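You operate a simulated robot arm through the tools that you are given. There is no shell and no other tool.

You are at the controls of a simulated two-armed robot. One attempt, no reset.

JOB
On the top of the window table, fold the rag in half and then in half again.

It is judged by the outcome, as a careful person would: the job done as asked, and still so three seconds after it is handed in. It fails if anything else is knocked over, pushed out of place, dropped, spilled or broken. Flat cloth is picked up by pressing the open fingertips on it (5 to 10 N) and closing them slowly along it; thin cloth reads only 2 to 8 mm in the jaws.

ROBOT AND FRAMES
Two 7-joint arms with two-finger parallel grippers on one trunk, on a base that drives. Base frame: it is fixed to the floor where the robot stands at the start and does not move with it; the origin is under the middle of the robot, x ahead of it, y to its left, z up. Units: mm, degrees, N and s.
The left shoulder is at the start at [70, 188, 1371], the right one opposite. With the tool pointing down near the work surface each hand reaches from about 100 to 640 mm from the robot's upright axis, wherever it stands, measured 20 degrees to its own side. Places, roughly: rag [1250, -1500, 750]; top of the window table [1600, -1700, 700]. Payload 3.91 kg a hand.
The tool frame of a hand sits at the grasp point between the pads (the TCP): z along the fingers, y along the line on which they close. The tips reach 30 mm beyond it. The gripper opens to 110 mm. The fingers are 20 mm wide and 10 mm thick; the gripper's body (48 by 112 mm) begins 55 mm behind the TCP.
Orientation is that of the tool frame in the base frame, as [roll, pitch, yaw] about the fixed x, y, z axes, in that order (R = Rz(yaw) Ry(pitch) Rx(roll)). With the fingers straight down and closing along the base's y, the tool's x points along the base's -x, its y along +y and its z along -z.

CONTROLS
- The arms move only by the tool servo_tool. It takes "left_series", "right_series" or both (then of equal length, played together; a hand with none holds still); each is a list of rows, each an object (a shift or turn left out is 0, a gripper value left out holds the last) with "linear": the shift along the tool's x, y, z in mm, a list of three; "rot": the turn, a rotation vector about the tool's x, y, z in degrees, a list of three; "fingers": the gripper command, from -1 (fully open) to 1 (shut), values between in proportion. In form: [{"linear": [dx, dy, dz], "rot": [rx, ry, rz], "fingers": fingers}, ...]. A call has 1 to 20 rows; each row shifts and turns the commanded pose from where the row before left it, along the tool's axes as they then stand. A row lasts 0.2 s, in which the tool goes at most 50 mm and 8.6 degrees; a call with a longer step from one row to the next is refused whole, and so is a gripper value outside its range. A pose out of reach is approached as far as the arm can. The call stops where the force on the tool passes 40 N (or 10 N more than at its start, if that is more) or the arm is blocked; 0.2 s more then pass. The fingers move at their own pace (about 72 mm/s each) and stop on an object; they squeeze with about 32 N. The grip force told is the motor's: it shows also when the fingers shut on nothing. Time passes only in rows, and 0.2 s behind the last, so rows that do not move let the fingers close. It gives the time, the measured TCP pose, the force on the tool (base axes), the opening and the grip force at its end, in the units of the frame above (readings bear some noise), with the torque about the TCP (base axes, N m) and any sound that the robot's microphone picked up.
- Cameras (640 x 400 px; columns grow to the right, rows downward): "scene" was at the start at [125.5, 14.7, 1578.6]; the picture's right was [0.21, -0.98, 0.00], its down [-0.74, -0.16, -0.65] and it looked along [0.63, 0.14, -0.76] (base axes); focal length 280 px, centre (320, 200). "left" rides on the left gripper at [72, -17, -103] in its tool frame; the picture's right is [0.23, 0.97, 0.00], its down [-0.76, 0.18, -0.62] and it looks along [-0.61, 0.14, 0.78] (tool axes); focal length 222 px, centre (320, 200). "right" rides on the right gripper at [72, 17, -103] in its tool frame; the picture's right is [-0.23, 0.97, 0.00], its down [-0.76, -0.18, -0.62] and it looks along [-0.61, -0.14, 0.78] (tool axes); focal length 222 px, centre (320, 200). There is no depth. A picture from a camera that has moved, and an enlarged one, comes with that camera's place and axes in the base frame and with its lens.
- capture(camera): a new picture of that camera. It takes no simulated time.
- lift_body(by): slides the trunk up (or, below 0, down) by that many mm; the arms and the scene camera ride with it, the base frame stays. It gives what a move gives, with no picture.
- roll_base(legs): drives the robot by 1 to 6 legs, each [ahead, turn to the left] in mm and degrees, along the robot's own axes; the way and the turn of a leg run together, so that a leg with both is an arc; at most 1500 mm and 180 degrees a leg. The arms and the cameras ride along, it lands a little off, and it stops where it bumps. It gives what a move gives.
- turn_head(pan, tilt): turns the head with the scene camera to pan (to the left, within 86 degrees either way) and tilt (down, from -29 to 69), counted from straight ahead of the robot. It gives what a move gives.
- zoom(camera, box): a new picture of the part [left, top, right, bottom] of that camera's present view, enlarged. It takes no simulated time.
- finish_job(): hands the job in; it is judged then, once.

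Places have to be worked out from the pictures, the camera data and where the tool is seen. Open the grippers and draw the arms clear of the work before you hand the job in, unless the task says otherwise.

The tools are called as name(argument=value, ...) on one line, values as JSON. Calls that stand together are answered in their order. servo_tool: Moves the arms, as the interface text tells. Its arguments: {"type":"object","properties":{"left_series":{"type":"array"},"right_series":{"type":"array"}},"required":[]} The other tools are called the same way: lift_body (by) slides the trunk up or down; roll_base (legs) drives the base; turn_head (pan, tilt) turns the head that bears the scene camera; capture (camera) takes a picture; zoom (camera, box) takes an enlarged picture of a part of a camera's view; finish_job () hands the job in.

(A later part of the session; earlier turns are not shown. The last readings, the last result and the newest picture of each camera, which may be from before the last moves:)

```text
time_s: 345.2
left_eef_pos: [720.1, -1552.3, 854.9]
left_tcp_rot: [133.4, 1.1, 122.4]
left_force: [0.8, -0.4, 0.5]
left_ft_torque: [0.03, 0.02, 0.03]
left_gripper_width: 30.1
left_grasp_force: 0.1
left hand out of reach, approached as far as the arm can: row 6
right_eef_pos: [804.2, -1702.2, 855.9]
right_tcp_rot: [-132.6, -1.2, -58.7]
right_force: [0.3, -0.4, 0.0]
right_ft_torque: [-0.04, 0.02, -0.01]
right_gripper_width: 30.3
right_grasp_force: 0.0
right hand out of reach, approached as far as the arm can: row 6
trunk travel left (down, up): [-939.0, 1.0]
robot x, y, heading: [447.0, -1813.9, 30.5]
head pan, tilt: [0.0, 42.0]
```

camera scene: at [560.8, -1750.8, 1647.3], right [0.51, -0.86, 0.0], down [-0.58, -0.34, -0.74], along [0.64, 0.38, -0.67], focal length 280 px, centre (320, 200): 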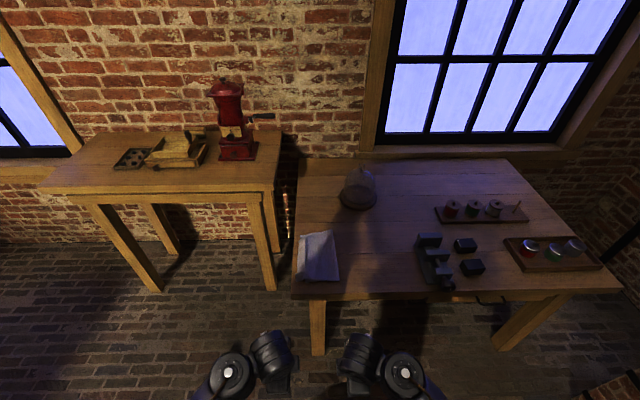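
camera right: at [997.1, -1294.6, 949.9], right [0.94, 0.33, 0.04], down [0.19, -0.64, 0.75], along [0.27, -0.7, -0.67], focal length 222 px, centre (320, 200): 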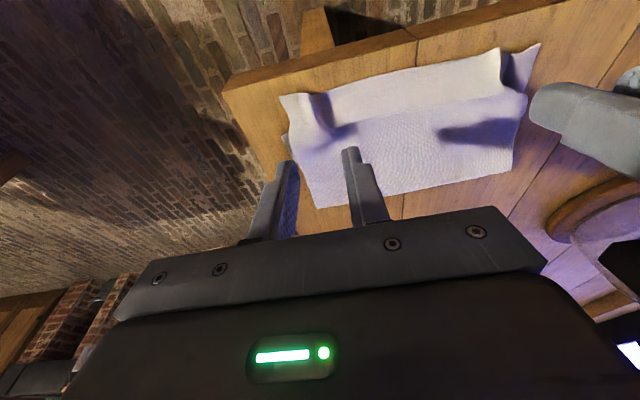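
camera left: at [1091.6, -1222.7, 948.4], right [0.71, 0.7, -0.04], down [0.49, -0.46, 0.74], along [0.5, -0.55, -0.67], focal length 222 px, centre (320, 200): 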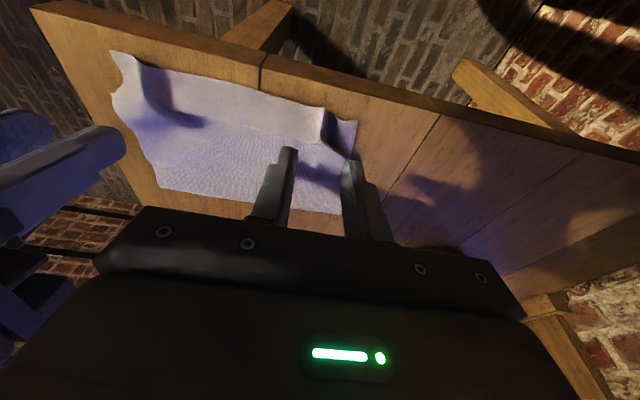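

Tilts up to about 45° work. I bring the hands back to a slight tilt and drive in to 275 mm from the table edge, squaring up.

servo_tool(left_series=[{"rot": [5, 0, 0]}, {"rot": [8, 0, 0]}, {"rot": [8, 0, 0]}, {"rot": [8, 0, 0]}, {"rot": [8, 0, 0]}, {"rot": [0, 0, 0]}], right_series=[{"rot": [-5, 0, 0]}, {"rot": [-8, 0, 0]}, {"rot": [-8, 0, 0]}, {"rot": [-8, 0, 0]}, {"rot": [-8, 0, 0]}, {"rot": [0, 0, 0]}])

roll_base(legs=[[362, 0], [0, 1.5]])

turn_head(pan=0, tilt=60)

capture(camera="scene")

capture(camera="left")

capture(camera="right")

```text
time_s: 346.6
left_eef_pos: [719.2, -1551.5, 854.8]
left_tcp_rot: [170.7, 1.1, 122.4]
left_force: [0.6, 0.7, 0.9]
left_ft_torque: [-0.01, 0.0, 0.01]
left_gripper_width: 30.2
left_grasp_force: 0.1
right_eef_pos: [803.9, -1703.9, 855.0]
right_tcp_rot: [-167.1, -1.1, -58.3]
right_force: [0.3, -0.5, -0.4]
right_ft_torque: [0.0, 0.0, 0.03]
right_gripper_width: 30.5
right_grasp_force: 0.1
trunk travel left (down, up): [-939.0, 1.0]
robot x, y, heading: [445.9, -1813.6, 30.4]
head pan, tilt: [0.0, 42.0]
```

```text
time_s: 349.3
left_eef_pos: [1029.2, -1361.0, 855.3]
left_tcp_rot: [170.4, 1.1, 123.8]
left_force: [-0.4, 0.0, 0.3]
left_ft_torque: [0.0, 0.01, -0.03]
left_gripper_width: 30.2
left_grasp_force: 0.0
right_eef_pos: [1117.8, -1510.5, 856.2]
right_tcp_rot: [-167.1, -1.0, -57.1]
right_force: [0.6, 0.0, -0.1]
right_ft_torque: [0.01, 0.01, -0.02]
right_gripper_width: 30.3
right_grasp_force: 0.1
trunk travel left (down, up): [-939.0, 1.0]
robot x, y, heading: [764.8, -1634.7, 31.9]
head pan, tilt: [0.0, 42.0]
```

```text
time_s: 350.1
left_eef_pos: [1031.0, -1360.5, 854.1]
left_tcp_rot: [170.4, 1.0, 123.8]
left_force: [-1.0, 0.5, 0.0]
left_ft_torque: [0.01, 0.0, 0.0]
left_gripper_width: 30.2
left_grasp_force: 0.0
right_eef_pos: [1117.1, -1507.0, 856.6]
right_tcp_rot: [-167.0, -1.0, -57.0]
right_force: [0.5, -0.5, 0.2]
right_ft_torque: [0.05, -0.02, 0.03]
right_gripper_width: 30.3
right_grasp_force: 0.1
trunk travel left (down, up): [-939.0, 1.0]
robot x, y, heading: [761.4, -1626.2, 31.8]
head pan, tilt: [0.0, 60.0]
```

```text
taken
camera scene: at [861.7, -1570.8, 1623.6], right [0.53, -0.85, 0.0], down [-0.74, -0.46, -0.5], along [0.43, 0.26, -0.87], focal length 280 px, centre (320, 200)
```

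scene: 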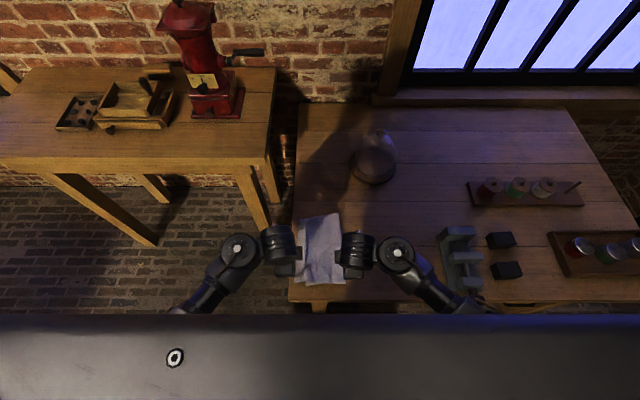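

```text
taken
camera left: at [960.6, -1316.6, 952.1], right [0.67, 0.73, 0.16], down [0.48, -0.58, 0.66], along [0.57, -0.37, -0.74], focal length 222 px, centre (320, 200)
```

left: 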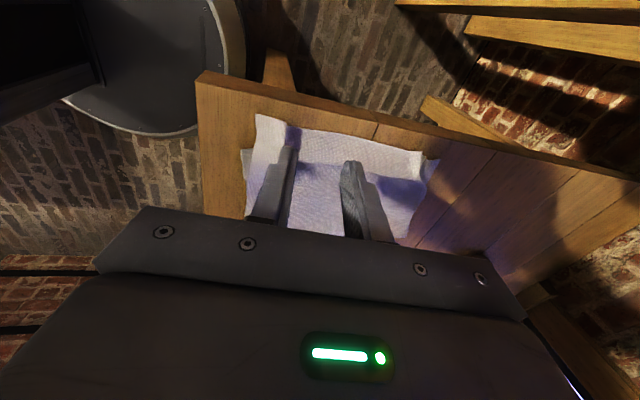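

```text
taken
camera right: at [1122.5, -1589.3, 954.7], right [-0.92, -0.33, -0.22], down [-0.39, 0.67, 0.63], along [-0.06, 0.67, -0.74], focal length 222 px, centre (320, 200)
```

right: 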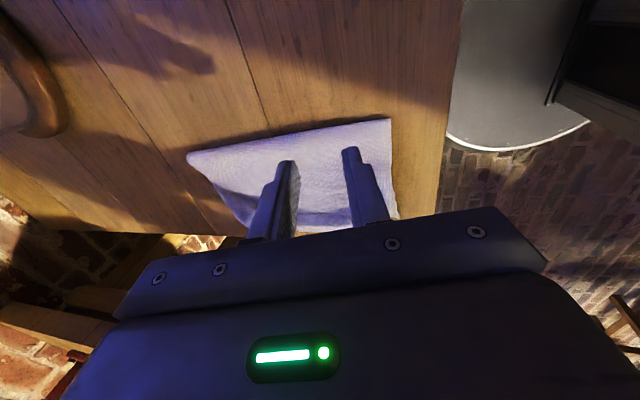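

Both wrist cameras show the near edge about 48 mm in from the table side, from 13 mm (open end) to 173 mm (folded end). I level the hands and bring the jaws, 56 mm open, astride that near edge at both ends.

servo_tool(left_series=[{"linear": [-4, -3, 4], "rot": [3, 0, 1.8], "fingers": -0.02}, {"linear": [-6, -5, 6], "rot": [3.3, 0, 0]}, {"linear": [-6, -5, 8], "rot": [3.3, 0, 0]}, {"linear": [-4, -4, 8]}, {"linear": [-2, -3, 8]}, {"linear": [0, 0, 8]}, {"linear": [0, 0, 6]}, {"linear": [0, 0, 0]}], right_series=[{"linear": [-4, 3, 4], "rot": [-4, 0, 1], "fingers": -0.02}, {"linear": [-6, 4, 6], "rot": [-4.5, 0, 0]}, {"linear": [-6, 4, 8], "rot": [-4.5, 0, 0]}, {"linear": [-4, 4, 8]}, {"linear": [-2, 2, 8]}, {"linear": [0, 0, 8]}, {"linear": [0, 0, 6]}, {"linear": [0, 0, 0]}])

capture(camera="left")

capture(camera="right")

```text
time_s: 351.9
left_eef_pos: [1026.9, -1389.6, 805.4]
left_tcp_rot: [-179.9, 0.9, 122.0]
left_force: [-0.2, 0.2, 0.6]
left_ft_torque: [-0.03, 0.01, -0.01]
left_gripper_width: 56.0
left_grasp_force: 0.2
right_eef_pos: [1095.2, -1498.0, 807.2]
right_tcp_rot: [179.9, -0.9, -58.1]
right_force: [-0.4, -0.1, 0.5]
right_ft_torque: [-0.03, -0.03, 0.0]
right_gripper_width: 55.9
right_grasp_force: 0.0
trunk travel left (down, up): [-939.0, 1.0]
robot x, y, heading: [763.5, -1632.5, 31.8]
head pan, tilt: [0.0, 60.0]
```

```text
taken
camera left: at [973.3, -1334.9, 908.0], right [0.71, 0.71, -0.01], down [0.55, -0.54, 0.63], along [0.45, -0.45, -0.77], focal length 222 px, centre (320, 200)
```

left: 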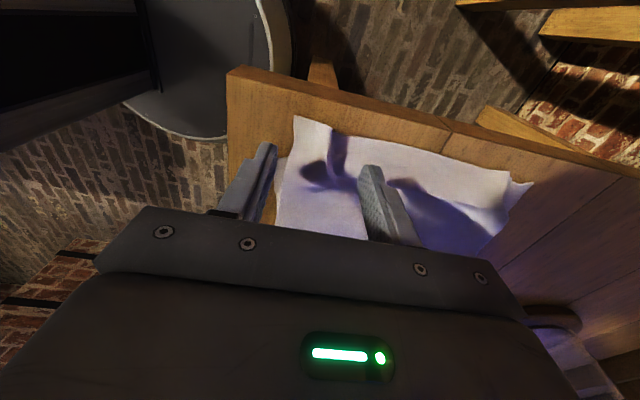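

```text
taken
camera right: at [1117.1, -1567.5, 911.4], right [-0.95, -0.32, 0.0], down [-0.26, 0.75, 0.61], along [-0.2, 0.58, -0.79], focal length 222 px, centre (320, 200)
```

right: 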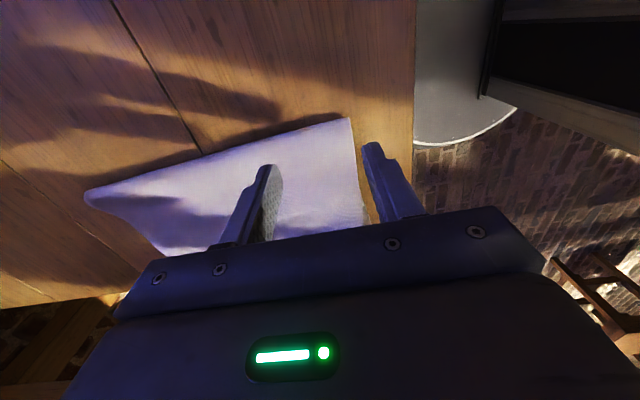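

The near fingers stand just outside the edge. I shift the right hand 3 mm outward and lower both to the table.

servo_tool(left_series=[{"linear": [0, 0, 8]}, {"linear": [0, 0, 8]}, {"linear": [0, 0, 7]}, {"linear": [0, 0, 4]}, {"linear": [0, 0, 2]}, {"linear": [0, 0, 1]}, {"linear": [0, 0, 1]}, {"linear": [0, 0, 0]}], right_series=[{"linear": [0, 3, 8]}, {"linear": [0, 0, 8]}, {"linear": [0, 0, 8]}, {"linear": [0, 0, 5]}, {"linear": [0, 0, 2]}, {"linear": [0, 0, 1]}, {"linear": [0, 0, 1]}, {"linear": [0, 0, 0]}])

```text
time_s: 353.7
left_eef_pos: [1026.3, -1388.9, 775.6]
left_tcp_rot: [-179.9, 0.8, 121.9]
left_force: [0.2, 0.1, -0.3]
left_ft_torque: [-0.01, -0.02, -0.01]
left_gripper_width: 56.1
left_grasp_force: 0.0
right_eef_pos: [1091.0, -1501.2, 772.7]
right_tcp_rot: [179.9, -0.9, -58.1]
right_force: [-0.2, 0.9, 0.0]
right_ft_torque: [-0.03, 0.0, 0.0]
right_gripper_width: 56.0
right_grasp_force: 0.1
trunk travel left (down, up): [-939.0, 1.0]
robot x, y, heading: [763.0, -1631.7, 31.8]
head pan, tilt: [0.0, 60.0]
```

servo_tool(left_series=[{"linear": [0, 0, 1], "rot": [-2.5, 0, 0]}, {"linear": [0, 0, 1]}, {"linear": [0, 0, 1]}, {"linear": [0, 0, 0]}], right_series=[{"linear": [0, 0, 0], "rot": [2.5, 0, 0]}, {"linear": [0, 0, 0]}, {"linear": [0, 0, 0]}, {"linear": [0, 0, 0]}])

```text
time_s: 354.7
left_eef_pos: [1026.3, -1388.9, 771.8]
left_tcp_rot: [177.5, 0.9, 122.0]
left_force: [0.0, -0.1, -0.7]
left_ft_torque: [0.01, 0.05, 0.03]
left_gripper_width: 56.0
left_grasp_force: 0.0
right_eef_pos: [1092.0, -1500.9, 773.8]
right_tcp_rot: [-177.6, -0.8, -57.9]
right_force: [0.6, -0.1, -0.4]
right_ft_torque: [0.0, -0.01, 0.0]
right_gripper_width: 55.9
right_grasp_force: 0.1
trunk travel left (down, up): [-939.0, 1.0]
robot x, y, heading: [758.3, -1632.4, 31.6]
head pan, tilt: [0.0, 60.0]
```

servo_tool(left_series=[{"linear": [0, 0, 0.7]}, {"linear": [0, 0, 0.7]}, {"linear": [0, 0, 0]}, {"linear": [0, 0, 0]}], right_series=[{"linear": [0, 0, 1]}, {"linear": [0, 0, 1]}, {"linear": [0, 0, 0.6]}, {"linear": [0, 0, 0]}])

```text
time_s: 355.7
left_eef_pos: [1026.2, -1390.5, 772.5]
left_tcp_rot: [177.5, 0.8, 122.0]
left_force: [-1.4, 1.7, 16.7]
left_ft_torque: [-0.13, 0.61, -0.07]
left_gripper_width: 55.7
left_grasp_force: 0.1
right_eef_pos: [1092.1, -1501.5, 772.0]
right_tcp_rot: [-177.4, -0.8, -58.0]
right_force: [-0.5, -1.3, 11.4]
right_ft_torque: [-0.18, 0.43, 0.06]
right_gripper_width: 56.2
right_grasp_force: 0.0
trunk travel left (down, up): [-939.0, 1.0]
robot x, y, heading: [757.9, -1630.1, 31.8]
head pan, tilt: [0.0, 60.0]
```

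The load sits on the near fingers only, so I level the hands by 1.3° to share it between both fingers.

servo_tool(left_series=[{"linear": [0, 0, -0.5], "rot": [1.3, 0, 0]}, {"linear": [0, 0, 0]}, {"linear": [0, 0, 0]}], right_series=[{"linear": [0, 0, -0.3], "rot": [-1.3, 0, 0]}, {"linear": [0, 0, 0]}, {"linear": [0, 0, 0]}])

```text
time_s: 356.5
left_eef_pos: [1026.7, -1391.1, 771.2]
left_tcp_rot: [178.9, 0.8, 122.0]
left_force: [1.1, 0.7, 7.2]
left_ft_torque: [0.11, -0.25, 0.01]
left_gripper_width: 56.6
left_grasp_force: 0.9
right_eef_pos: [1091.6, -1499.9, 771.6]
right_tcp_rot: [-178.7, -0.8, -58.0]
right_force: [0.3, 0.5, 7.2]
right_ft_torque: [0.2, -0.25, 0.03]
right_gripper_width: 56.4
right_grasp_force: 0.9
trunk travel left (down, up): [-939.0, 1.0]
robot x, y, heading: [762.1, -1630.2, 31.9]
head pan, tilt: [0.0, 60.0]
```

servo_tool(left_series=[{"linear": [0, 0, 0.2], "rot": [-0.4, 0, 0]}, {"linear": [0, 0, 0], "fingers": 0.04}, {"fingers": 0.1}, {"fingers": 0.16}, {"fingers": 0.22}, {"fingers": 0.28}, {"fingers": 0.34}, {"fingers": 0.4}, {"fingers": 0.46}, {"fingers": 0.52}, {"fingers": 0.58}, {"fingers": 0.64}, {"fingers": 0.7}, {"fingers": 0.76}, {"fingers": 0.82}, {"fingers": 0.88}, {"fingers": 0.94}, {"fingers": 1.0}, {"fingers": 1.0}, {"fingers": 1.0}], right_series=[{"linear": [0, 0, 0.2], "rot": [0.4, 0, 0]}, {"linear": [0, 0, 0], "fingers": 0.04}, {"fingers": 0.1}, {"fingers": 0.16}, {"fingers": 0.22}, {"fingers": 0.28}, {"fingers": 0.34}, {"fingers": 0.4}, {"fingers": 0.46}, {"fingers": 0.52}, {"fingers": 0.58}, {"fingers": 0.64}, {"fingers": 0.7}, {"fingers": 0.76}, {"fingers": 0.82}, {"fingers": 0.88}, {"fingers": 0.94}, {"fingers": 1.0}, {"fingers": 1.0}, {"fingers": 1.0}])

capture(camera="left")

capture(camera="right")

```text
time_s: 360.7
left_eef_pos: [1025.9, -1390.0, 770.9]
left_tcp_rot: [178.4, 0.9, 122.1]
left_force: [-0.4, -0.6, 11.7]
left_ft_torque: [-0.05, -0.09, -0.01]
left_gripper_width: 2.6
left_grasp_force: 31.8
right_eef_pos: [1091.9, -1500.5, 771.7]
right_tcp_rot: [-178.3, -0.8, -58.1]
right_force: [5.2, 3.2, 21.7]
right_ft_torque: [0.24, -0.16, -0.01]
right_gripper_width: 4.7
right_grasp_force: 31.7
trunk travel left (down, up): [-939.0, 1.0]
robot x, y, heading: [766.4, -1627.7, 31.9]
head pan, tilt: [0.0, 60.0]
```

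```text
taken
camera left: at [970.2, -1337.3, 872.9], right [0.71, 0.71, 0.02], down [0.53, -0.55, 0.64], along [0.47, -0.44, -0.77], focal length 222 px, centre (320, 200)
```

left: 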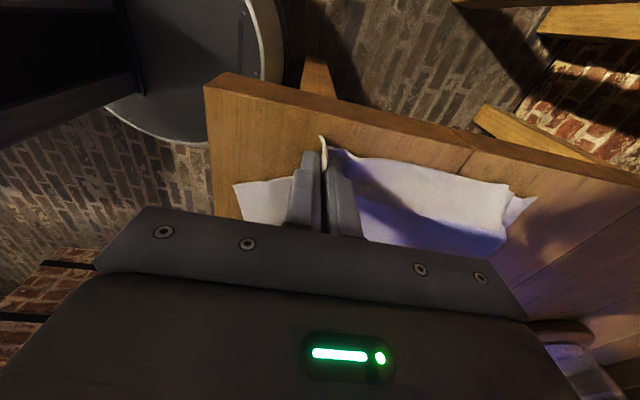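

```text
taken
camera right: at [1111.7, -1571.3, 876.0], right [-0.95, -0.32, -0.03], down [-0.27, 0.74, 0.62], along [-0.18, 0.59, -0.79], focal length 222 px, centre (320, 200)
```

right: 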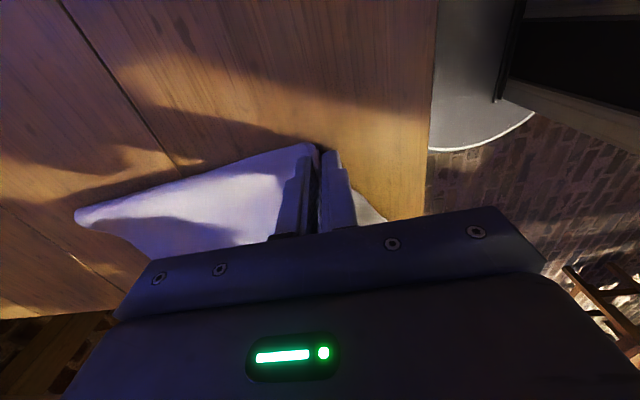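

zoom(camera="left", box=[200, 110, 400, 240])

zoom(camera="right", box=[220, 110, 420, 240])

```text
3.08 times, centred on (300, 175) of left
camera zoom: at [970.2, -1337.3, 872.9], right [0.71, 0.71, 0.02], down [0.53, -0.55, 0.64], along [0.47, -0.44, -0.77], focal length 684 px, centre (382, 277)
```

zoom: 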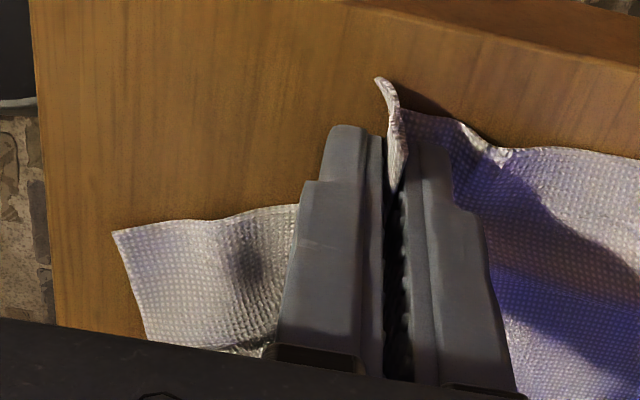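

```text
3.08 times, centred on (320, 175) of right
camera zoom: at [1111.7, -1571.3, 876.0], right [-0.95, -0.32, -0.03], down [-0.27, 0.74, 0.62], along [-0.18, 0.59, -0.79], focal length 684 px, centre (320, 277)
```

zoom: 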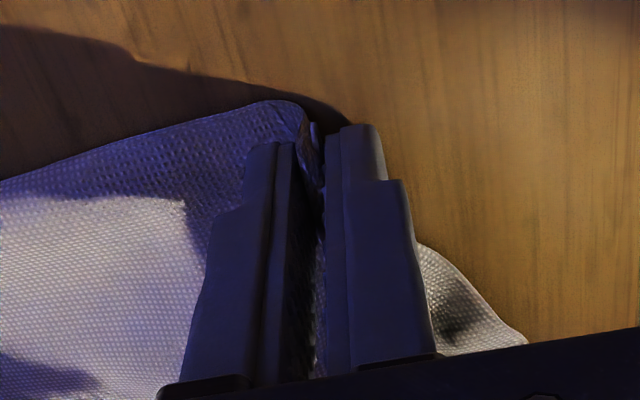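

Only the top layer was caught on both sides, because the lower layer sticks out some 25 mm further toward me. I release, lift a little and look at how the layers lie.

servo_tool(left_series=[{"fingers": 0.8}, {"fingers": 0.5}, {"fingers": 0.2}, {"fingers": 0.0}, {"linear": [0, 0, -5]}, {"linear": [0, 0, -15]}, {"linear": [0, 0, -20]}, {"linear": [0, 0, -20]}, {"linear": [0, 0, -10]}, {"linear": [0, 0, 0]}], right_series=[{"fingers": 0.8}, {"fingers": 0.5}, {"fingers": 0.2}, {"fingers": 0.0}, {"linear": [0, 0, -5]}, {"linear": [0, 0, -15]}, {"linear": [0, 0, -20]}, {"linear": [0, 0, -20]}, {"linear": [0, 0, -10]}, {"linear": [0, 0, 0]}])

capture(camera="left")

capture(camera="right")

zoom(camera="scene", box=[270, 190, 370, 300])

```text
time_s: 362.9
left_eef_pos: [1024.3, -1388.5, 840.9]
left_tcp_rot: [178.5, 0.8, 122.0]
left_force: [-0.3, 0.1, -0.1]
left_ft_torque: [-0.01, 0.01, 0.02]
left_gripper_width: 55.3
left_grasp_force: 0.2
right_eef_pos: [1090.4, -1499.3, 840.5]
right_tcp_rot: [-178.5, -0.8, -58.0]
right_force: [0.7, 0.0, -0.3]
right_ft_torque: [-0.02, 0.0, 0.02]
right_gripper_width: 55.1
right_grasp_force: 0.1
trunk travel left (down, up): [-939.0, 1.0]
robot x, y, heading: [763.2, -1631.8, 31.4]
head pan, tilt: [0.0, 60.0]
```

```text
taken
camera left: at [969.0, -1336.4, 942.2], right [0.71, 0.71, 0.02], down [0.54, -0.55, 0.64], along [0.46, -0.44, -0.77], focal length 222 px, centre (320, 200)
```

left: 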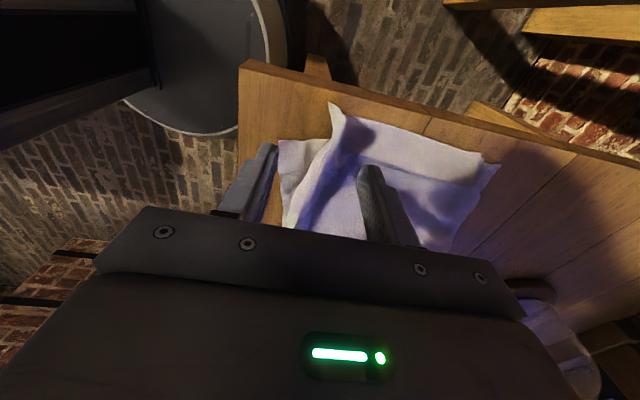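

```text
taken
camera right: at [1110.6, -1570.3, 945.3], right [-0.95, -0.32, -0.03], down [-0.27, 0.74, 0.62], along [-0.18, 0.59, -0.79], focal length 222 px, centre (320, 200)
```

right: 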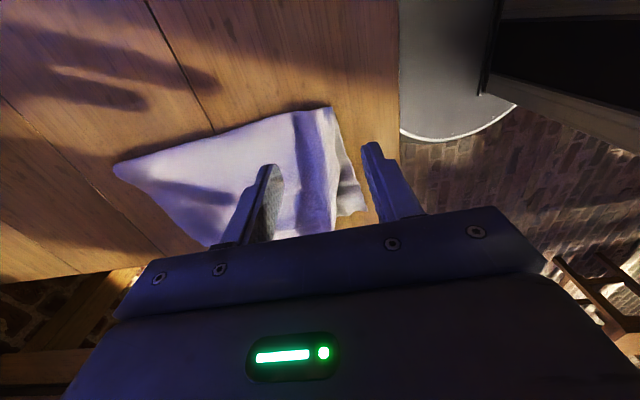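

```text
3.64 times, centred on (320, 245) of scene
camera zoom: at [861.9, -1570.9, 1623.5], right [0.53, -0.85, 0.0], down [-0.74, -0.46, -0.5], along [0.42, 0.26, -0.87], focal length 1018 px, centre (320, 36)
```

zoom: 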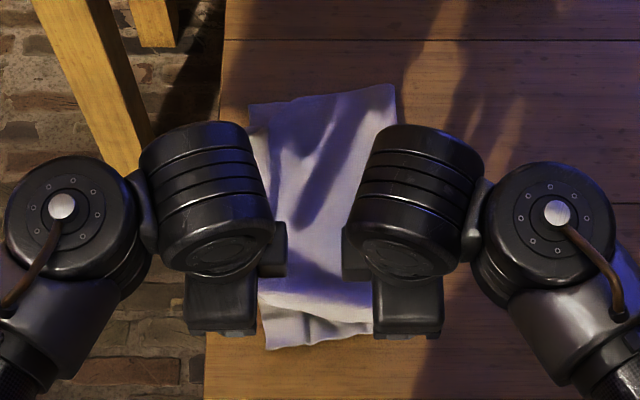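

zoom(camera="left", box=[250, 90, 520, 260])

zoom(camera="right", box=[100, 90, 400, 260])

```text
2.35 times, centred on (385, 175) of left
camera zoom: at [969.0, -1336.4, 942.2], right [0.71, 0.71, 0.02], down [0.54, -0.55, 0.64], along [0.46, -0.44, -0.77], focal length 523 px, centre (167, 259)
```

zoom: 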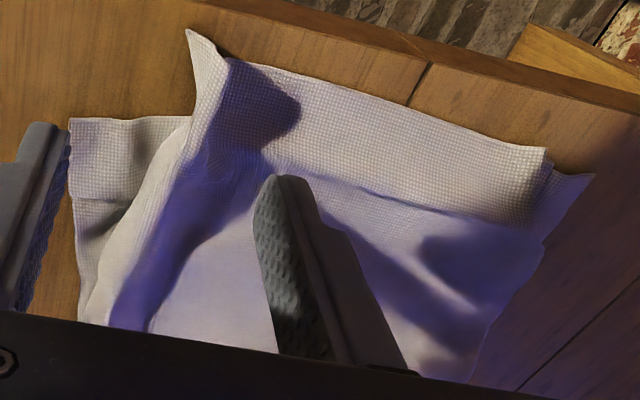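

```text
2.13 times, centred on (250, 175) of right
camera zoom: at [1110.6, -1570.3, 945.3], right [-0.95, -0.32, -0.03], down [-0.27, 0.74, 0.62], along [-0.18, 0.59, -0.79], focal length 474 px, centre (469, 253)
```

zoom: 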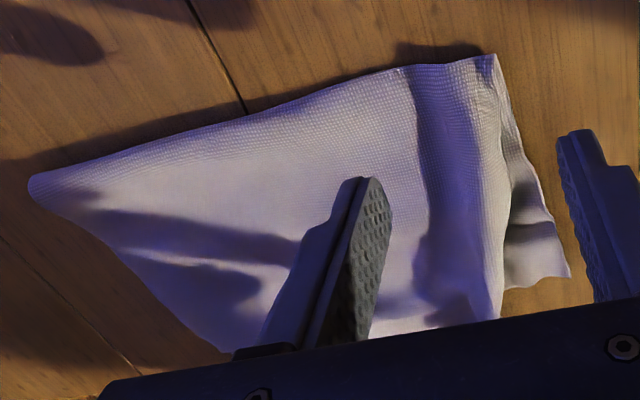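

The lower layer sticks out at the near side, but at the far side both layers lie flush. So I'll take the far edge instead: the far fingers outside it, pushing both layers together. I move the hands out over the far side.

roll_base(legs=[[0, 0.8]])

servo_tool(left_series=[{"linear": [0, 6, -2]}, {"linear": [0, 12, -2]}, {"linear": [0, 18, -2]}, {"linear": [0, 22, -2]}, {"linear": [0, 22, -2]}, {"linear": [0, 22, 0]}, {"linear": [0, 22, 0]}, {"linear": [0, 20, 0]}, {"linear": [0, 15, 0]}, {"linear": [0, 8, 0]}, {"linear": [0, 4, 0]}, {"linear": [0, 0, 0]}], right_series=[{"linear": [-1, -7, -2]}, {"linear": [-1, -14, -2]}, {"linear": [-1, -20, -2]}, {"linear": [-1, -25, -2]}, {"linear": [-1, -26, -2]}, {"linear": [-1, -26, 0]}, {"linear": [-1, -25, 0]}, {"linear": [0, -22, 0]}, {"linear": [0, -17, 0]}, {"linear": [0, -10, 0]}, {"linear": [0, -4.5, 0]}, {"linear": [0, 0, 0]}])

capture(camera="left")

capture(camera="right")

```text
time_s: 363.7
left_eef_pos: [1021.1, -1386.4, 841.0]
left_tcp_rot: [178.4, 0.8, 122.8]
left_force: [-0.4, -0.5, -0.3]
left_ft_torque: [-0.02, -0.04, -0.01]
left_gripper_width: 54.9
left_grasp_force: 0.1
right_eef_pos: [1088.7, -1495.8, 840.8]
right_tcp_rot: [-178.5, -0.8, -57.2]
right_force: [0.4, 0.0, -0.6]
right_ft_torque: [0.0, -0.01, -0.02]
right_gripper_width: 54.8
right_grasp_force: 0.1
trunk travel left (down, up): [-939.0, 1.0]
robot x, y, heading: [762.1, -1631.2, 32.6]
head pan, tilt: [0.0, 60.0]
```

```text
time_s: 366.3
left_eef_pos: [1166.4, -1292.8, 854.8]
left_tcp_rot: [178.4, 0.9, 122.7]
left_force: [0.3, 0.1, 0.3]
left_ft_torque: [0.02, 0.03, 0.0]
left_gripper_width: 55.1
left_grasp_force: 0.0
right_eef_pos: [1250.2, -1382.7, 855.8]
right_tcp_rot: [-178.5, -0.7, -57.2]
right_force: [-0.1, -0.3, -0.8]
right_ft_torque: [-0.03, 0.0, -0.01]
right_gripper_width: 55.1
right_grasp_force: 0.1
trunk travel left (down, up): [-939.0, 1.0]
robot x, y, heading: [759.1, -1628.6, 32.7]
head pan, tilt: [0.0, 60.0]
```

```text
taken
camera left: at [1108.6, -1241.4, 956.6], right [0.7, 0.72, 0.02], down [0.54, -0.54, 0.64], along [0.47, -0.43, -0.77], focal length 222 px, centre (320, 200)
```

left: 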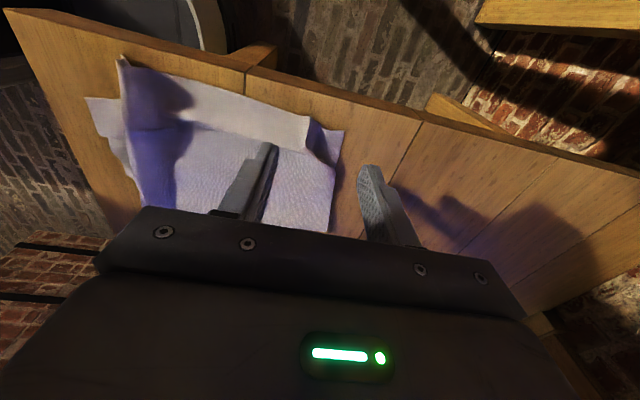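

```text
taken
camera right: at [1270.4, -1453.5, 960.5], right [-0.94, -0.34, -0.03], down [-0.28, 0.74, 0.62], along [-0.19, 0.59, -0.79], focal length 222 px, centre (320, 200)
```

right: 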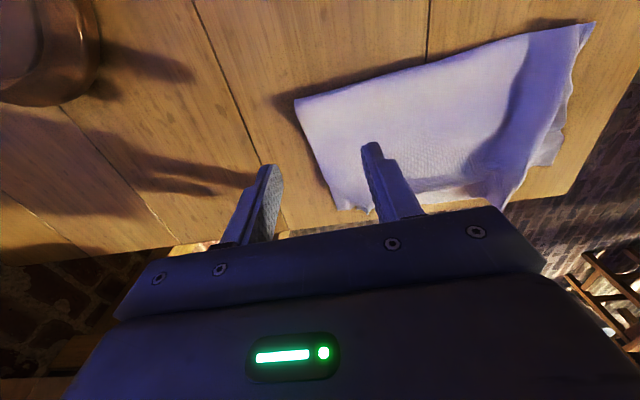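

The arms reach comfortably here. I shift the left hand 16 mm inward from the open end, then lower the trunk 60 mm with the arms out.

servo_tool(left_series=[{"linear": [-5, 0, 0]}, {"linear": [-7, 1, 0]}, {"linear": [-4, 1, 0]}, {"linear": [0, 0, 0]}], right_series=[{"linear": [0, 2, 0]}, {"linear": [0, 2, 0]}, {"linear": [0, 0, 0]}, {"linear": [0, 0, 0]}])

lift_body(by=-55)

capture(camera="left")

capture(camera="right")

```text
time_s: 367.3
left_eef_pos: [1174.9, -1306.2, 855.0]
left_tcp_rot: [178.4, 1.0, 122.8]
left_force: [-0.2, -0.4, -1.3]
left_ft_torque: [-0.01, -0.02, -0.01]
left_gripper_width: 54.6
left_grasp_force: 0.1
right_eef_pos: [1246.3, -1384.8, 854.7]
right_tcp_rot: [-178.4, -1.0, -57.2]
right_force: [-0.5, 0.2, -0.2]
right_ft_torque: [0.0, -0.02, -0.01]
right_gripper_width: 55.0
right_grasp_force: 0.1
trunk travel left (down, up): [-939.0, 1.0]
robot x, y, heading: [763.4, -1628.6, 32.5]
head pan, tilt: [0.0, 60.0]
```

```text
time_s: 368.2
left_eef_pos: [1174.7, -1305.7, 801.2]
left_tcp_rot: [178.5, 0.9, 122.8]
left_force: [0.5, -0.2, 0.3]
left_ft_torque: [0.04, 0.0, 0.02]
left_gripper_width: 54.9
left_grasp_force: 0.1
right_eef_pos: [1246.1, -1386.1, 801.7]
right_tcp_rot: [-178.6, -0.8, -57.1]
right_force: [-0.5, -0.2, -0.3]
right_ft_torque: [0.01, 0.0, -0.04]
right_gripper_width: 54.9
right_grasp_force: 0.0
trunk travel left (down, up): [-884.0, 56.0]
robot x, y, heading: [765.4, -1633.7, 32.5]
head pan, tilt: [0.0, 60.0]
```

```text
taken
camera left: at [1118.4, -1253.4, 902.1], right [0.69, 0.72, 0.02], down [0.54, -0.54, 0.64], along [0.47, -0.43, -0.77], focal length 222 px, centre (320, 200)
```

left: 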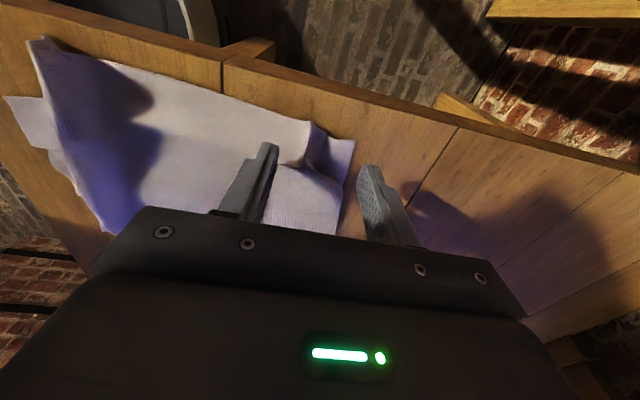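

```text
taken
camera right: at [1267.1, -1455.8, 905.4], right [-0.94, -0.34, -0.03], down [-0.28, 0.74, 0.62], along [-0.19, 0.59, -0.79], focal length 222 px, centre (320, 200)
```

right: 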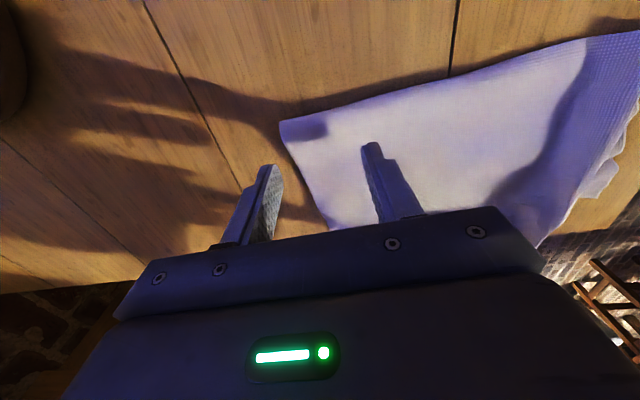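

I move both far fingers 5 mm further out to be clear of the edge, then descend.

servo_tool(left_series=[{"linear": [0, 3, 5], "rot": [1.3, 0, 0]}, {"linear": [0, 2, 8]}, {"linear": [0, 0, 8]}, {"linear": [0, 0, 4]}, {"linear": [0, 0, 1]}, {"linear": [0, 0, 0]}], right_series=[{"linear": [0, -3, 5], "rot": [-1.3, 0, 0]}, {"linear": [0, -2, 8]}, {"linear": [0, 0, 8]}, {"linear": [0, 0, 4]}, {"linear": [0, 0, 1]}, {"linear": [0, 0, 0]}])

capture(camera="left")

capture(camera="right")

```text
time_s: 369.6
left_eef_pos: [1180.4, -1302.5, 774.5]
left_tcp_rot: [179.9, 0.9, 122.8]
left_force: [0.5, 1.3, 0.0]
left_ft_torque: [0.0, 0.0, 0.0]
left_gripper_width: 55.1
left_grasp_force: 0.1
right_eef_pos: [1250.8, -1382.9, 774.4]
right_tcp_rot: [-179.7, -0.9, -57.2]
right_force: [0.7, 0.9, -0.7]
right_ft_torque: [0.02, 0.03, -0.04]
right_gripper_width: 54.9
right_grasp_force: 0.0
trunk travel left (down, up): [-884.0, 56.0]
robot x, y, heading: [760.2, -1629.5, 32.7]
head pan, tilt: [0.0, 60.0]
```

```text
taken
camera left: at [1125.2, -1249.2, 876.3], right [0.7, 0.72, 0.0], down [0.56, -0.54, 0.64], along [0.46, -0.44, -0.77], focal length 222 px, centre (320, 200)
```

left: 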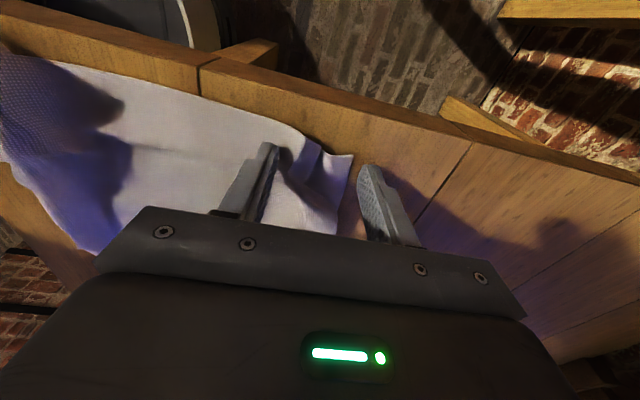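

```text
taken
camera right: at [1274.0, -1452.2, 879.6], right [-0.94, -0.34, -0.01], down [-0.27, 0.74, 0.61], along [-0.2, 0.58, -0.79], focal length 222 px, centre (320, 200)
```

right: 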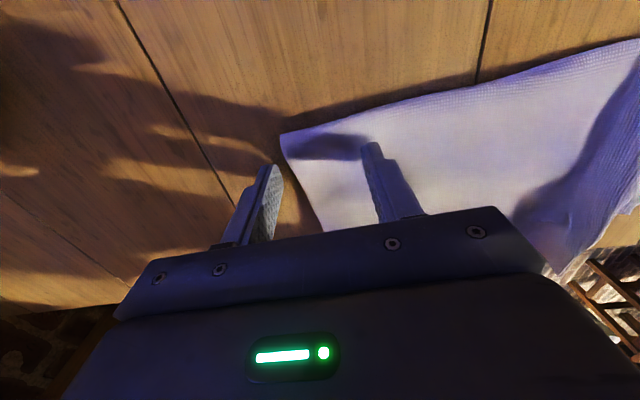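

Both far fingers are just outside the edge. I tilt slightly so the far fingers go down first, and lower to contact.

servo_tool(left_series=[{"linear": [0, 0, 0.5], "rot": [1.5, 0, 0]}, {"linear": [0, 0, 1]}, {"linear": [0, 0, 0.5]}, {"linear": [0, 0, 0]}], right_series=[{"linear": [0, 0, 0.5], "rot": [-1.5, 0, 0]}, {"linear": [0, 0, 1]}, {"linear": [0, 0, 0.5]}, {"linear": [0, 0, 0]}])

```text
time_s: 370.6
left_eef_pos: [1179.5, -1302.0, 772.4]
left_tcp_rot: [-178.7, 0.8, 122.8]
left_force: [-0.8, -0.1, 0.8]
left_ft_torque: [-0.02, -0.01, 0.03]
left_gripper_width: 55.0
left_grasp_force: 0.1
right_eef_pos: [1250.3, -1382.8, 773.2]
right_tcp_rot: [178.6, -0.8, -57.2]
right_force: [-1.0, 0.0, 0.2]
right_ft_torque: [-0.01, 0.01, 0.03]
right_gripper_width: 54.8
right_grasp_force: 0.1
trunk travel left (down, up): [-884.0, 56.0]
robot x, y, heading: [764.1, -1629.1, 32.6]
head pan, tilt: [0.0, 60.0]
```

servo_tool(left_series=[{"linear": [0, 0, 0.7]}, {"linear": [0, 0, 0.5]}, {"linear": [0, 0, 0]}, {"linear": [0, 0, 0]}], right_series=[{"linear": [0, 0, 0.8]}, {"linear": [0, 0, 0.7]}, {"linear": [0, 0, 0]}, {"linear": [0, 0, 0]}])

```text
time_s: 371.6
left_eef_pos: [1180.3, -1302.9, 772.2]
left_tcp_rot: [-178.7, 0.8, 122.8]
left_force: [0.3, 0.3, 1.5]
left_ft_torque: [-0.02, 0.02, 0.02]
left_gripper_width: 54.9
left_grasp_force: 0.0
right_eef_pos: [1250.5, -1382.7, 770.7]
right_tcp_rot: [178.7, -0.8, -57.3]
right_force: [0.4, 0.1, 1.8]
right_ft_torque: [-0.04, 0.05, 0.04]
right_gripper_width: 55.4
right_grasp_force: 0.4
trunk travel left (down, up): [-884.0, 56.0]
robot x, y, heading: [758.5, -1630.0, 32.5]
head pan, tilt: [0.0, 60.0]
```

servo_tool(left_series=[{"linear": [0, 0, 0.7]}, {"linear": [0, 0, 0]}, {"linear": [0, 0, 0]}], right_series=[{"linear": [0, 0, 0.7]}, {"linear": [0, 0, 0]}, {"linear": [0, 0, 0]}])

```text
time_s: 372.4
left_eef_pos: [1179.2, -1302.7, 771.1]
left_tcp_rot: [-178.8, 1.0, 122.7]
left_force: [0.5, 0.5, 6.0]
left_ft_torque: [-0.05, 0.14, 0.0]
left_gripper_width: 54.6
left_grasp_force: 0.0
right_eef_pos: [1249.8, -1383.6, 770.8]
right_tcp_rot: [178.8, -0.8, -57.2]
right_force: [0.0, -0.8, 5.0]
right_ft_torque: [-0.07, 0.14, 0.05]
right_gripper_width: 54.9
right_grasp_force: 0.2
trunk travel left (down, up): [-884.0, 56.0]
robot x, y, heading: [765.4, -1629.7, 32.5]
head pan, tilt: [0.0, 60.0]
```

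The load is on the near fingers; I tilt 1.5° more so the far fingers press the table too.

servo_tool(left_series=[{"linear": [0, 0, -0.3], "rot": [1.5, 0, 0]}, {"linear": [0, 0, 0]}, {"linear": [0, 0, 0]}], right_series=[{"linear": [0, 0, -0.3], "rot": [-1.5, 0, 0]}, {"linear": [0, 0, 0]}, {"linear": [0, 0, 0]}])

```text
time_s: 373.2
left_eef_pos: [1177.6, -1302.5, 772.6]
left_tcp_rot: [-177.3, 0.9, 122.7]
left_force: [0.7, 0.6, 6.9]
left_ft_torque: [0.2, -0.17, 0.06]
left_gripper_width: 55.0
left_grasp_force: 0.1
right_eef_pos: [1250.8, -1382.8, 772.8]
right_tcp_rot: [177.2, -0.7, -57.3]
right_force: [2.4, -0.1, 9.4]
right_ft_torque: [0.18, -0.26, -0.03]
right_gripper_width: 55.4
right_grasp_force: 0.4
trunk travel left (down, up): [-884.0, 56.0]
robot x, y, heading: [760.6, -1630.3, 32.7]
head pan, tilt: [0.0, 60.0]
```

servo_tool(left_series=[{"linear": [0, 0, 0.2], "rot": [-0.6, 0, 0]}, {"fingers": 0.06}, {"fingers": 0.12}, {"fingers": 0.18}, {"fingers": 0.24}, {"fingers": 0.3}, {"fingers": 0.36}, {"fingers": 0.42}, {"fingers": 0.48}, {"fingers": 0.54}, {"fingers": 0.6}, {"fingers": 0.66}, {"fingers": 0.72}, {"fingers": 0.78}, {"fingers": 0.84}, {"fingers": 0.9}, {"fingers": 0.96}, {"fingers": 1.0}, {"fingers": 1.0}, {"fingers": 1.0}], right_series=[{"linear": [0, 0, 0.1], "rot": [0.6, 0, 0]}, {"fingers": 0.06}, {"fingers": 0.12}, {"fingers": 0.18}, {"fingers": 0.24}, {"fingers": 0.3}, {"fingers": 0.36}, {"fingers": 0.42}, {"fingers": 0.48}, {"fingers": 0.54}, {"fingers": 0.6}, {"fingers": 0.66}, {"fingers": 0.72}, {"fingers": 0.78}, {"fingers": 0.84}, {"fingers": 0.9}, {"fingers": 0.96}, {"fingers": 1.0}, {"fingers": 1.0}, {"fingers": 1.0}])

capture(camera="left")

capture(camera="right")

```text
time_s: 377.4
left_eef_pos: [1178.8, -1302.9, 771.9]
left_tcp_rot: [-177.9, 0.8, 122.8]
left_force: [2.4, -0.4, 10.4]
left_ft_torque: [0.05, 0.01, -0.04]
left_gripper_width: 4.3
left_grasp_force: 32.0
right_eef_pos: [1249.7, -1383.0, 771.0]
right_tcp_rot: [177.9, -0.7, -57.2]
right_force: [0.2, 1.4, 9.2]
right_ft_torque: [0.08, 0.02, -0.02]
right_gripper_width: 3.4
right_grasp_force: 32.0
trunk travel left (down, up): [-884.0, 56.0]
robot x, y, heading: [759.7, -1627.8, 32.6]
head pan, tilt: [0.0, 60.0]
```

```text
taken
camera left: at [1127.8, -1247.8, 874.3], right [0.7, 0.72, -0.04], down [0.58, -0.52, 0.63], along [0.43, -0.46, -0.78], focal length 222 px, centre (320, 200)
```

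left: 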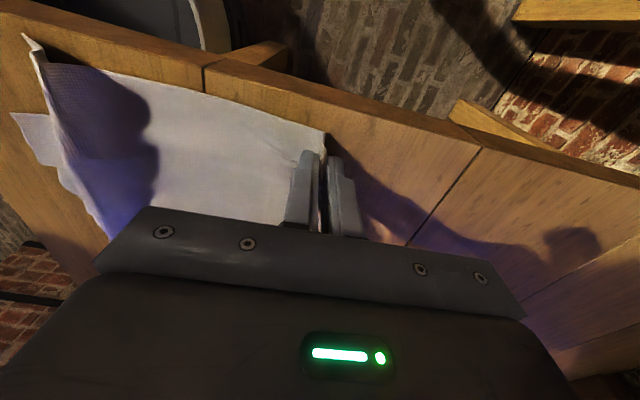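

```text
taken
camera right: at [1276.4, -1450.3, 877.1], right [-0.94, -0.34, 0.03], down [-0.25, 0.76, 0.61], along [-0.23, 0.56, -0.8], focal length 222 px, centre (320, 200)
```

right: 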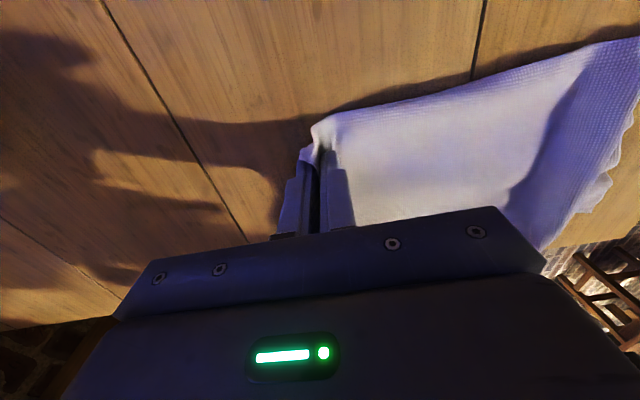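

Both jaws now read 4.3 and 3.4 mm and no cloth is left beyond the far fingers, so both layers are caught. I lift 30 mm to check.

servo_tool(left_series=[{"linear": [0, 0, -4]}, {"linear": [0, -1, -8], "rot": [-2, 0, 0]}, {"linear": [0, -1.7, -9.1], "rot": [-2, 0, 0]}, {"linear": [0, -2.4, -9.2], "rot": [-2, 0, 0]}, {"linear": [0, 0, 0]}], right_series=[{"linear": [0, 0, -4]}, {"linear": [0, 1, -8], "rot": [2, 0, 0]}, {"linear": [0, 1.7, -9.1], "rot": [2, 0, 0]}, {"linear": [0, 2.4, -9.2], "rot": [2, 0, 0]}, {"linear": [0, 0, 0]}])

capture(camera="left")

capture(camera="right")

zoom(camera="scene", box=[260, 150, 380, 300])

```text
time_s: 378.6
left_eef_pos: [1174.1, -1303.5, 800.6]
left_tcp_rot: [176.3, 0.8, 122.8]
left_force: [1.1, 0.5, -0.6]
left_ft_torque: [0.02, 0.06, -0.01]
left_gripper_width: 4.7
left_grasp_force: 31.6
right_eef_pos: [1245.6, -1386.7, 801.6]
right_tcp_rot: [-176.2, -0.8, -57.2]
right_force: [-0.3, 0.4, 0.6]
right_ft_torque: [-0.03, 0.08, 0.01]
right_gripper_width: 3.0
right_grasp_force: 32.2
trunk travel left (down, up): [-884.0, 56.0]
robot x, y, heading: [764.4, -1634.2, 32.5]
head pan, tilt: [0.0, 60.0]
```

```text
taken
camera left: at [1115.2, -1255.0, 901.3], right [0.69, 0.72, 0.06], down [0.52, -0.56, 0.64], along [0.5, -0.41, -0.76], focal length 222 px, centre (320, 200)
```

left: 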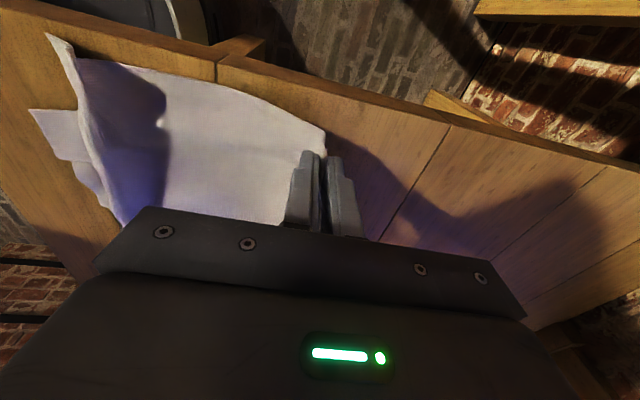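

```text
taken
camera right: at [1264.3, -1458.0, 904.7], right [-0.94, -0.34, -0.07], down [-0.3, 0.72, 0.62], along [-0.16, 0.61, -0.78], focal length 222 px, centre (320, 200)
```

right: 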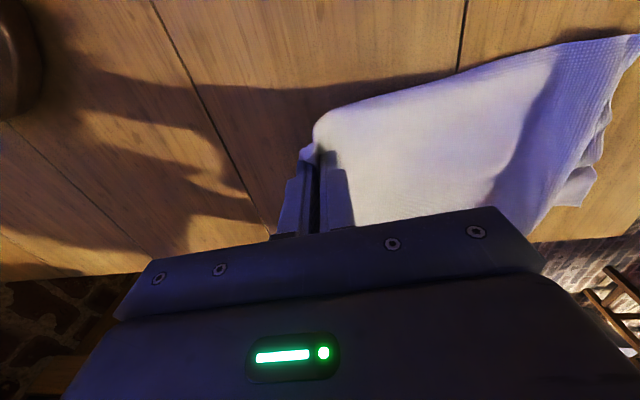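

```text
2.67 times, centred on (320, 225) of scene
camera zoom: at [861.1, -1569.6, 1568.5], right [0.54, -0.84, 0.0], down [-0.73, -0.47, -0.5], along [0.42, 0.27, -0.87], focal length 747 px, centre (320, 133)
```

zoom: 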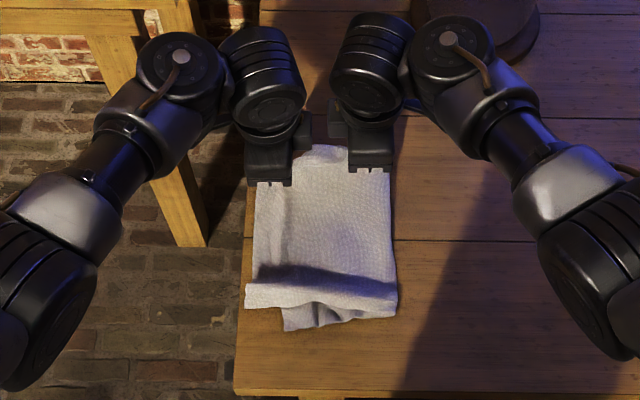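

The whole far side has come up, nothing is left on the table there. I raise it further along the fold arc.

servo_tool(left_series=[{"linear": [0, -8.2, -11.5], "rot": [-2, 0, 0]}, {"linear": [0, -7.8, -11.8], "rot": [-2, 0, 0]}, {"linear": [0, -7.4, -12], "rot": [-2, 0, 0]}, {"linear": [0, -7, -12.3], "rot": [-2, 0, 0]}, {"linear": [0, -6.6, -12.6], "rot": [-2, 0, 0]}, {"linear": [0, 0, 0]}], right_series=[{"linear": [0, 8.2, -11.5], "rot": [2, 0, 0]}, {"linear": [0, 7.8, -11.8], "rot": [2, 0, 0]}, {"linear": [0, 7.4, -12], "rot": [2, 0, 0]}, {"linear": [0, 7, -12.3], "rot": [2, 0, 0]}, {"linear": [0, 6.6, -12.6], "rot": [2, 0, 0]}, {"linear": [0, 0, 0]}])

capture(camera="left")

capture(camera="right")

zoom(camera="scene", box=[260, 150, 380, 300])

```text
time_s: 380.0
left_eef_pos: [1136.1, -1329.0, 856.0]
left_tcp_rot: [166.2, 0.8, 122.8]
left_force: [-0.4, 0.5, -0.1]
left_ft_torque: [-0.01, 0.04, 0.05]
left_gripper_width: 4.0
left_grasp_force: 32.1
right_eef_pos: [1208.3, -1409.3, 855.2]
right_tcp_rot: [-166.2, -0.8, -57.2]
right_force: [0.2, 0.3, -0.5]
right_ft_torque: [-0.02, 0.06, -0.02]
right_gripper_width: 3.1
right_grasp_force: 32.1
trunk travel left (down, up): [-884.0, 56.0]
robot x, y, heading: [764.2, -1629.7, 32.4]
head pan, tilt: [0.0, 60.0]
```

```text
taken
camera left: at [1063.2, -1288.7, 950.3], right [0.67, 0.71, 0.23], down [0.43, -0.62, 0.66], along [0.61, -0.34, -0.72], focal length 222 px, centre (320, 200)
```

left: 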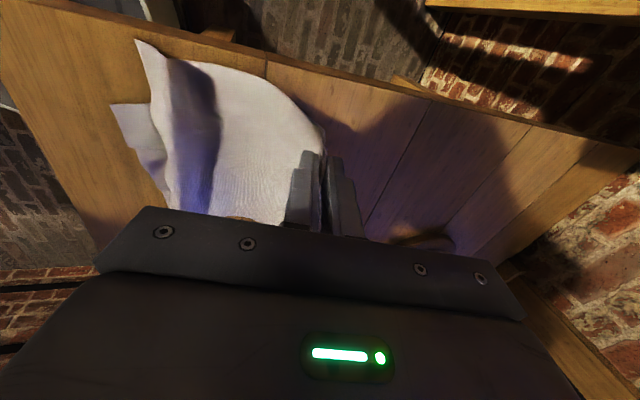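

```text
taken
camera right: at [1211.3, -1491.1, 953.0], right [-0.92, -0.32, -0.24], down [-0.4, 0.66, 0.64], along [-0.05, 0.68, -0.73], focal length 222 px, centre (320, 200)
```

right: 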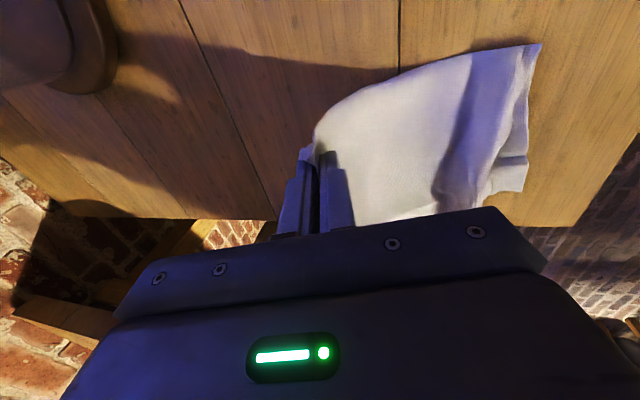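

```text
2.67 times, centred on (320, 225) of scene
camera zoom: at [861.7, -1569.2, 1568.5], right [0.54, -0.84, 0.0], down [-0.73, -0.47, -0.5], along [0.42, 0.27, -0.87], focal length 747 px, centre (320, 133)
```

zoom: 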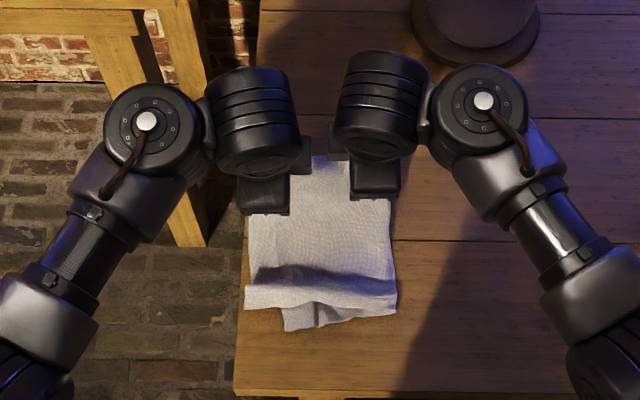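

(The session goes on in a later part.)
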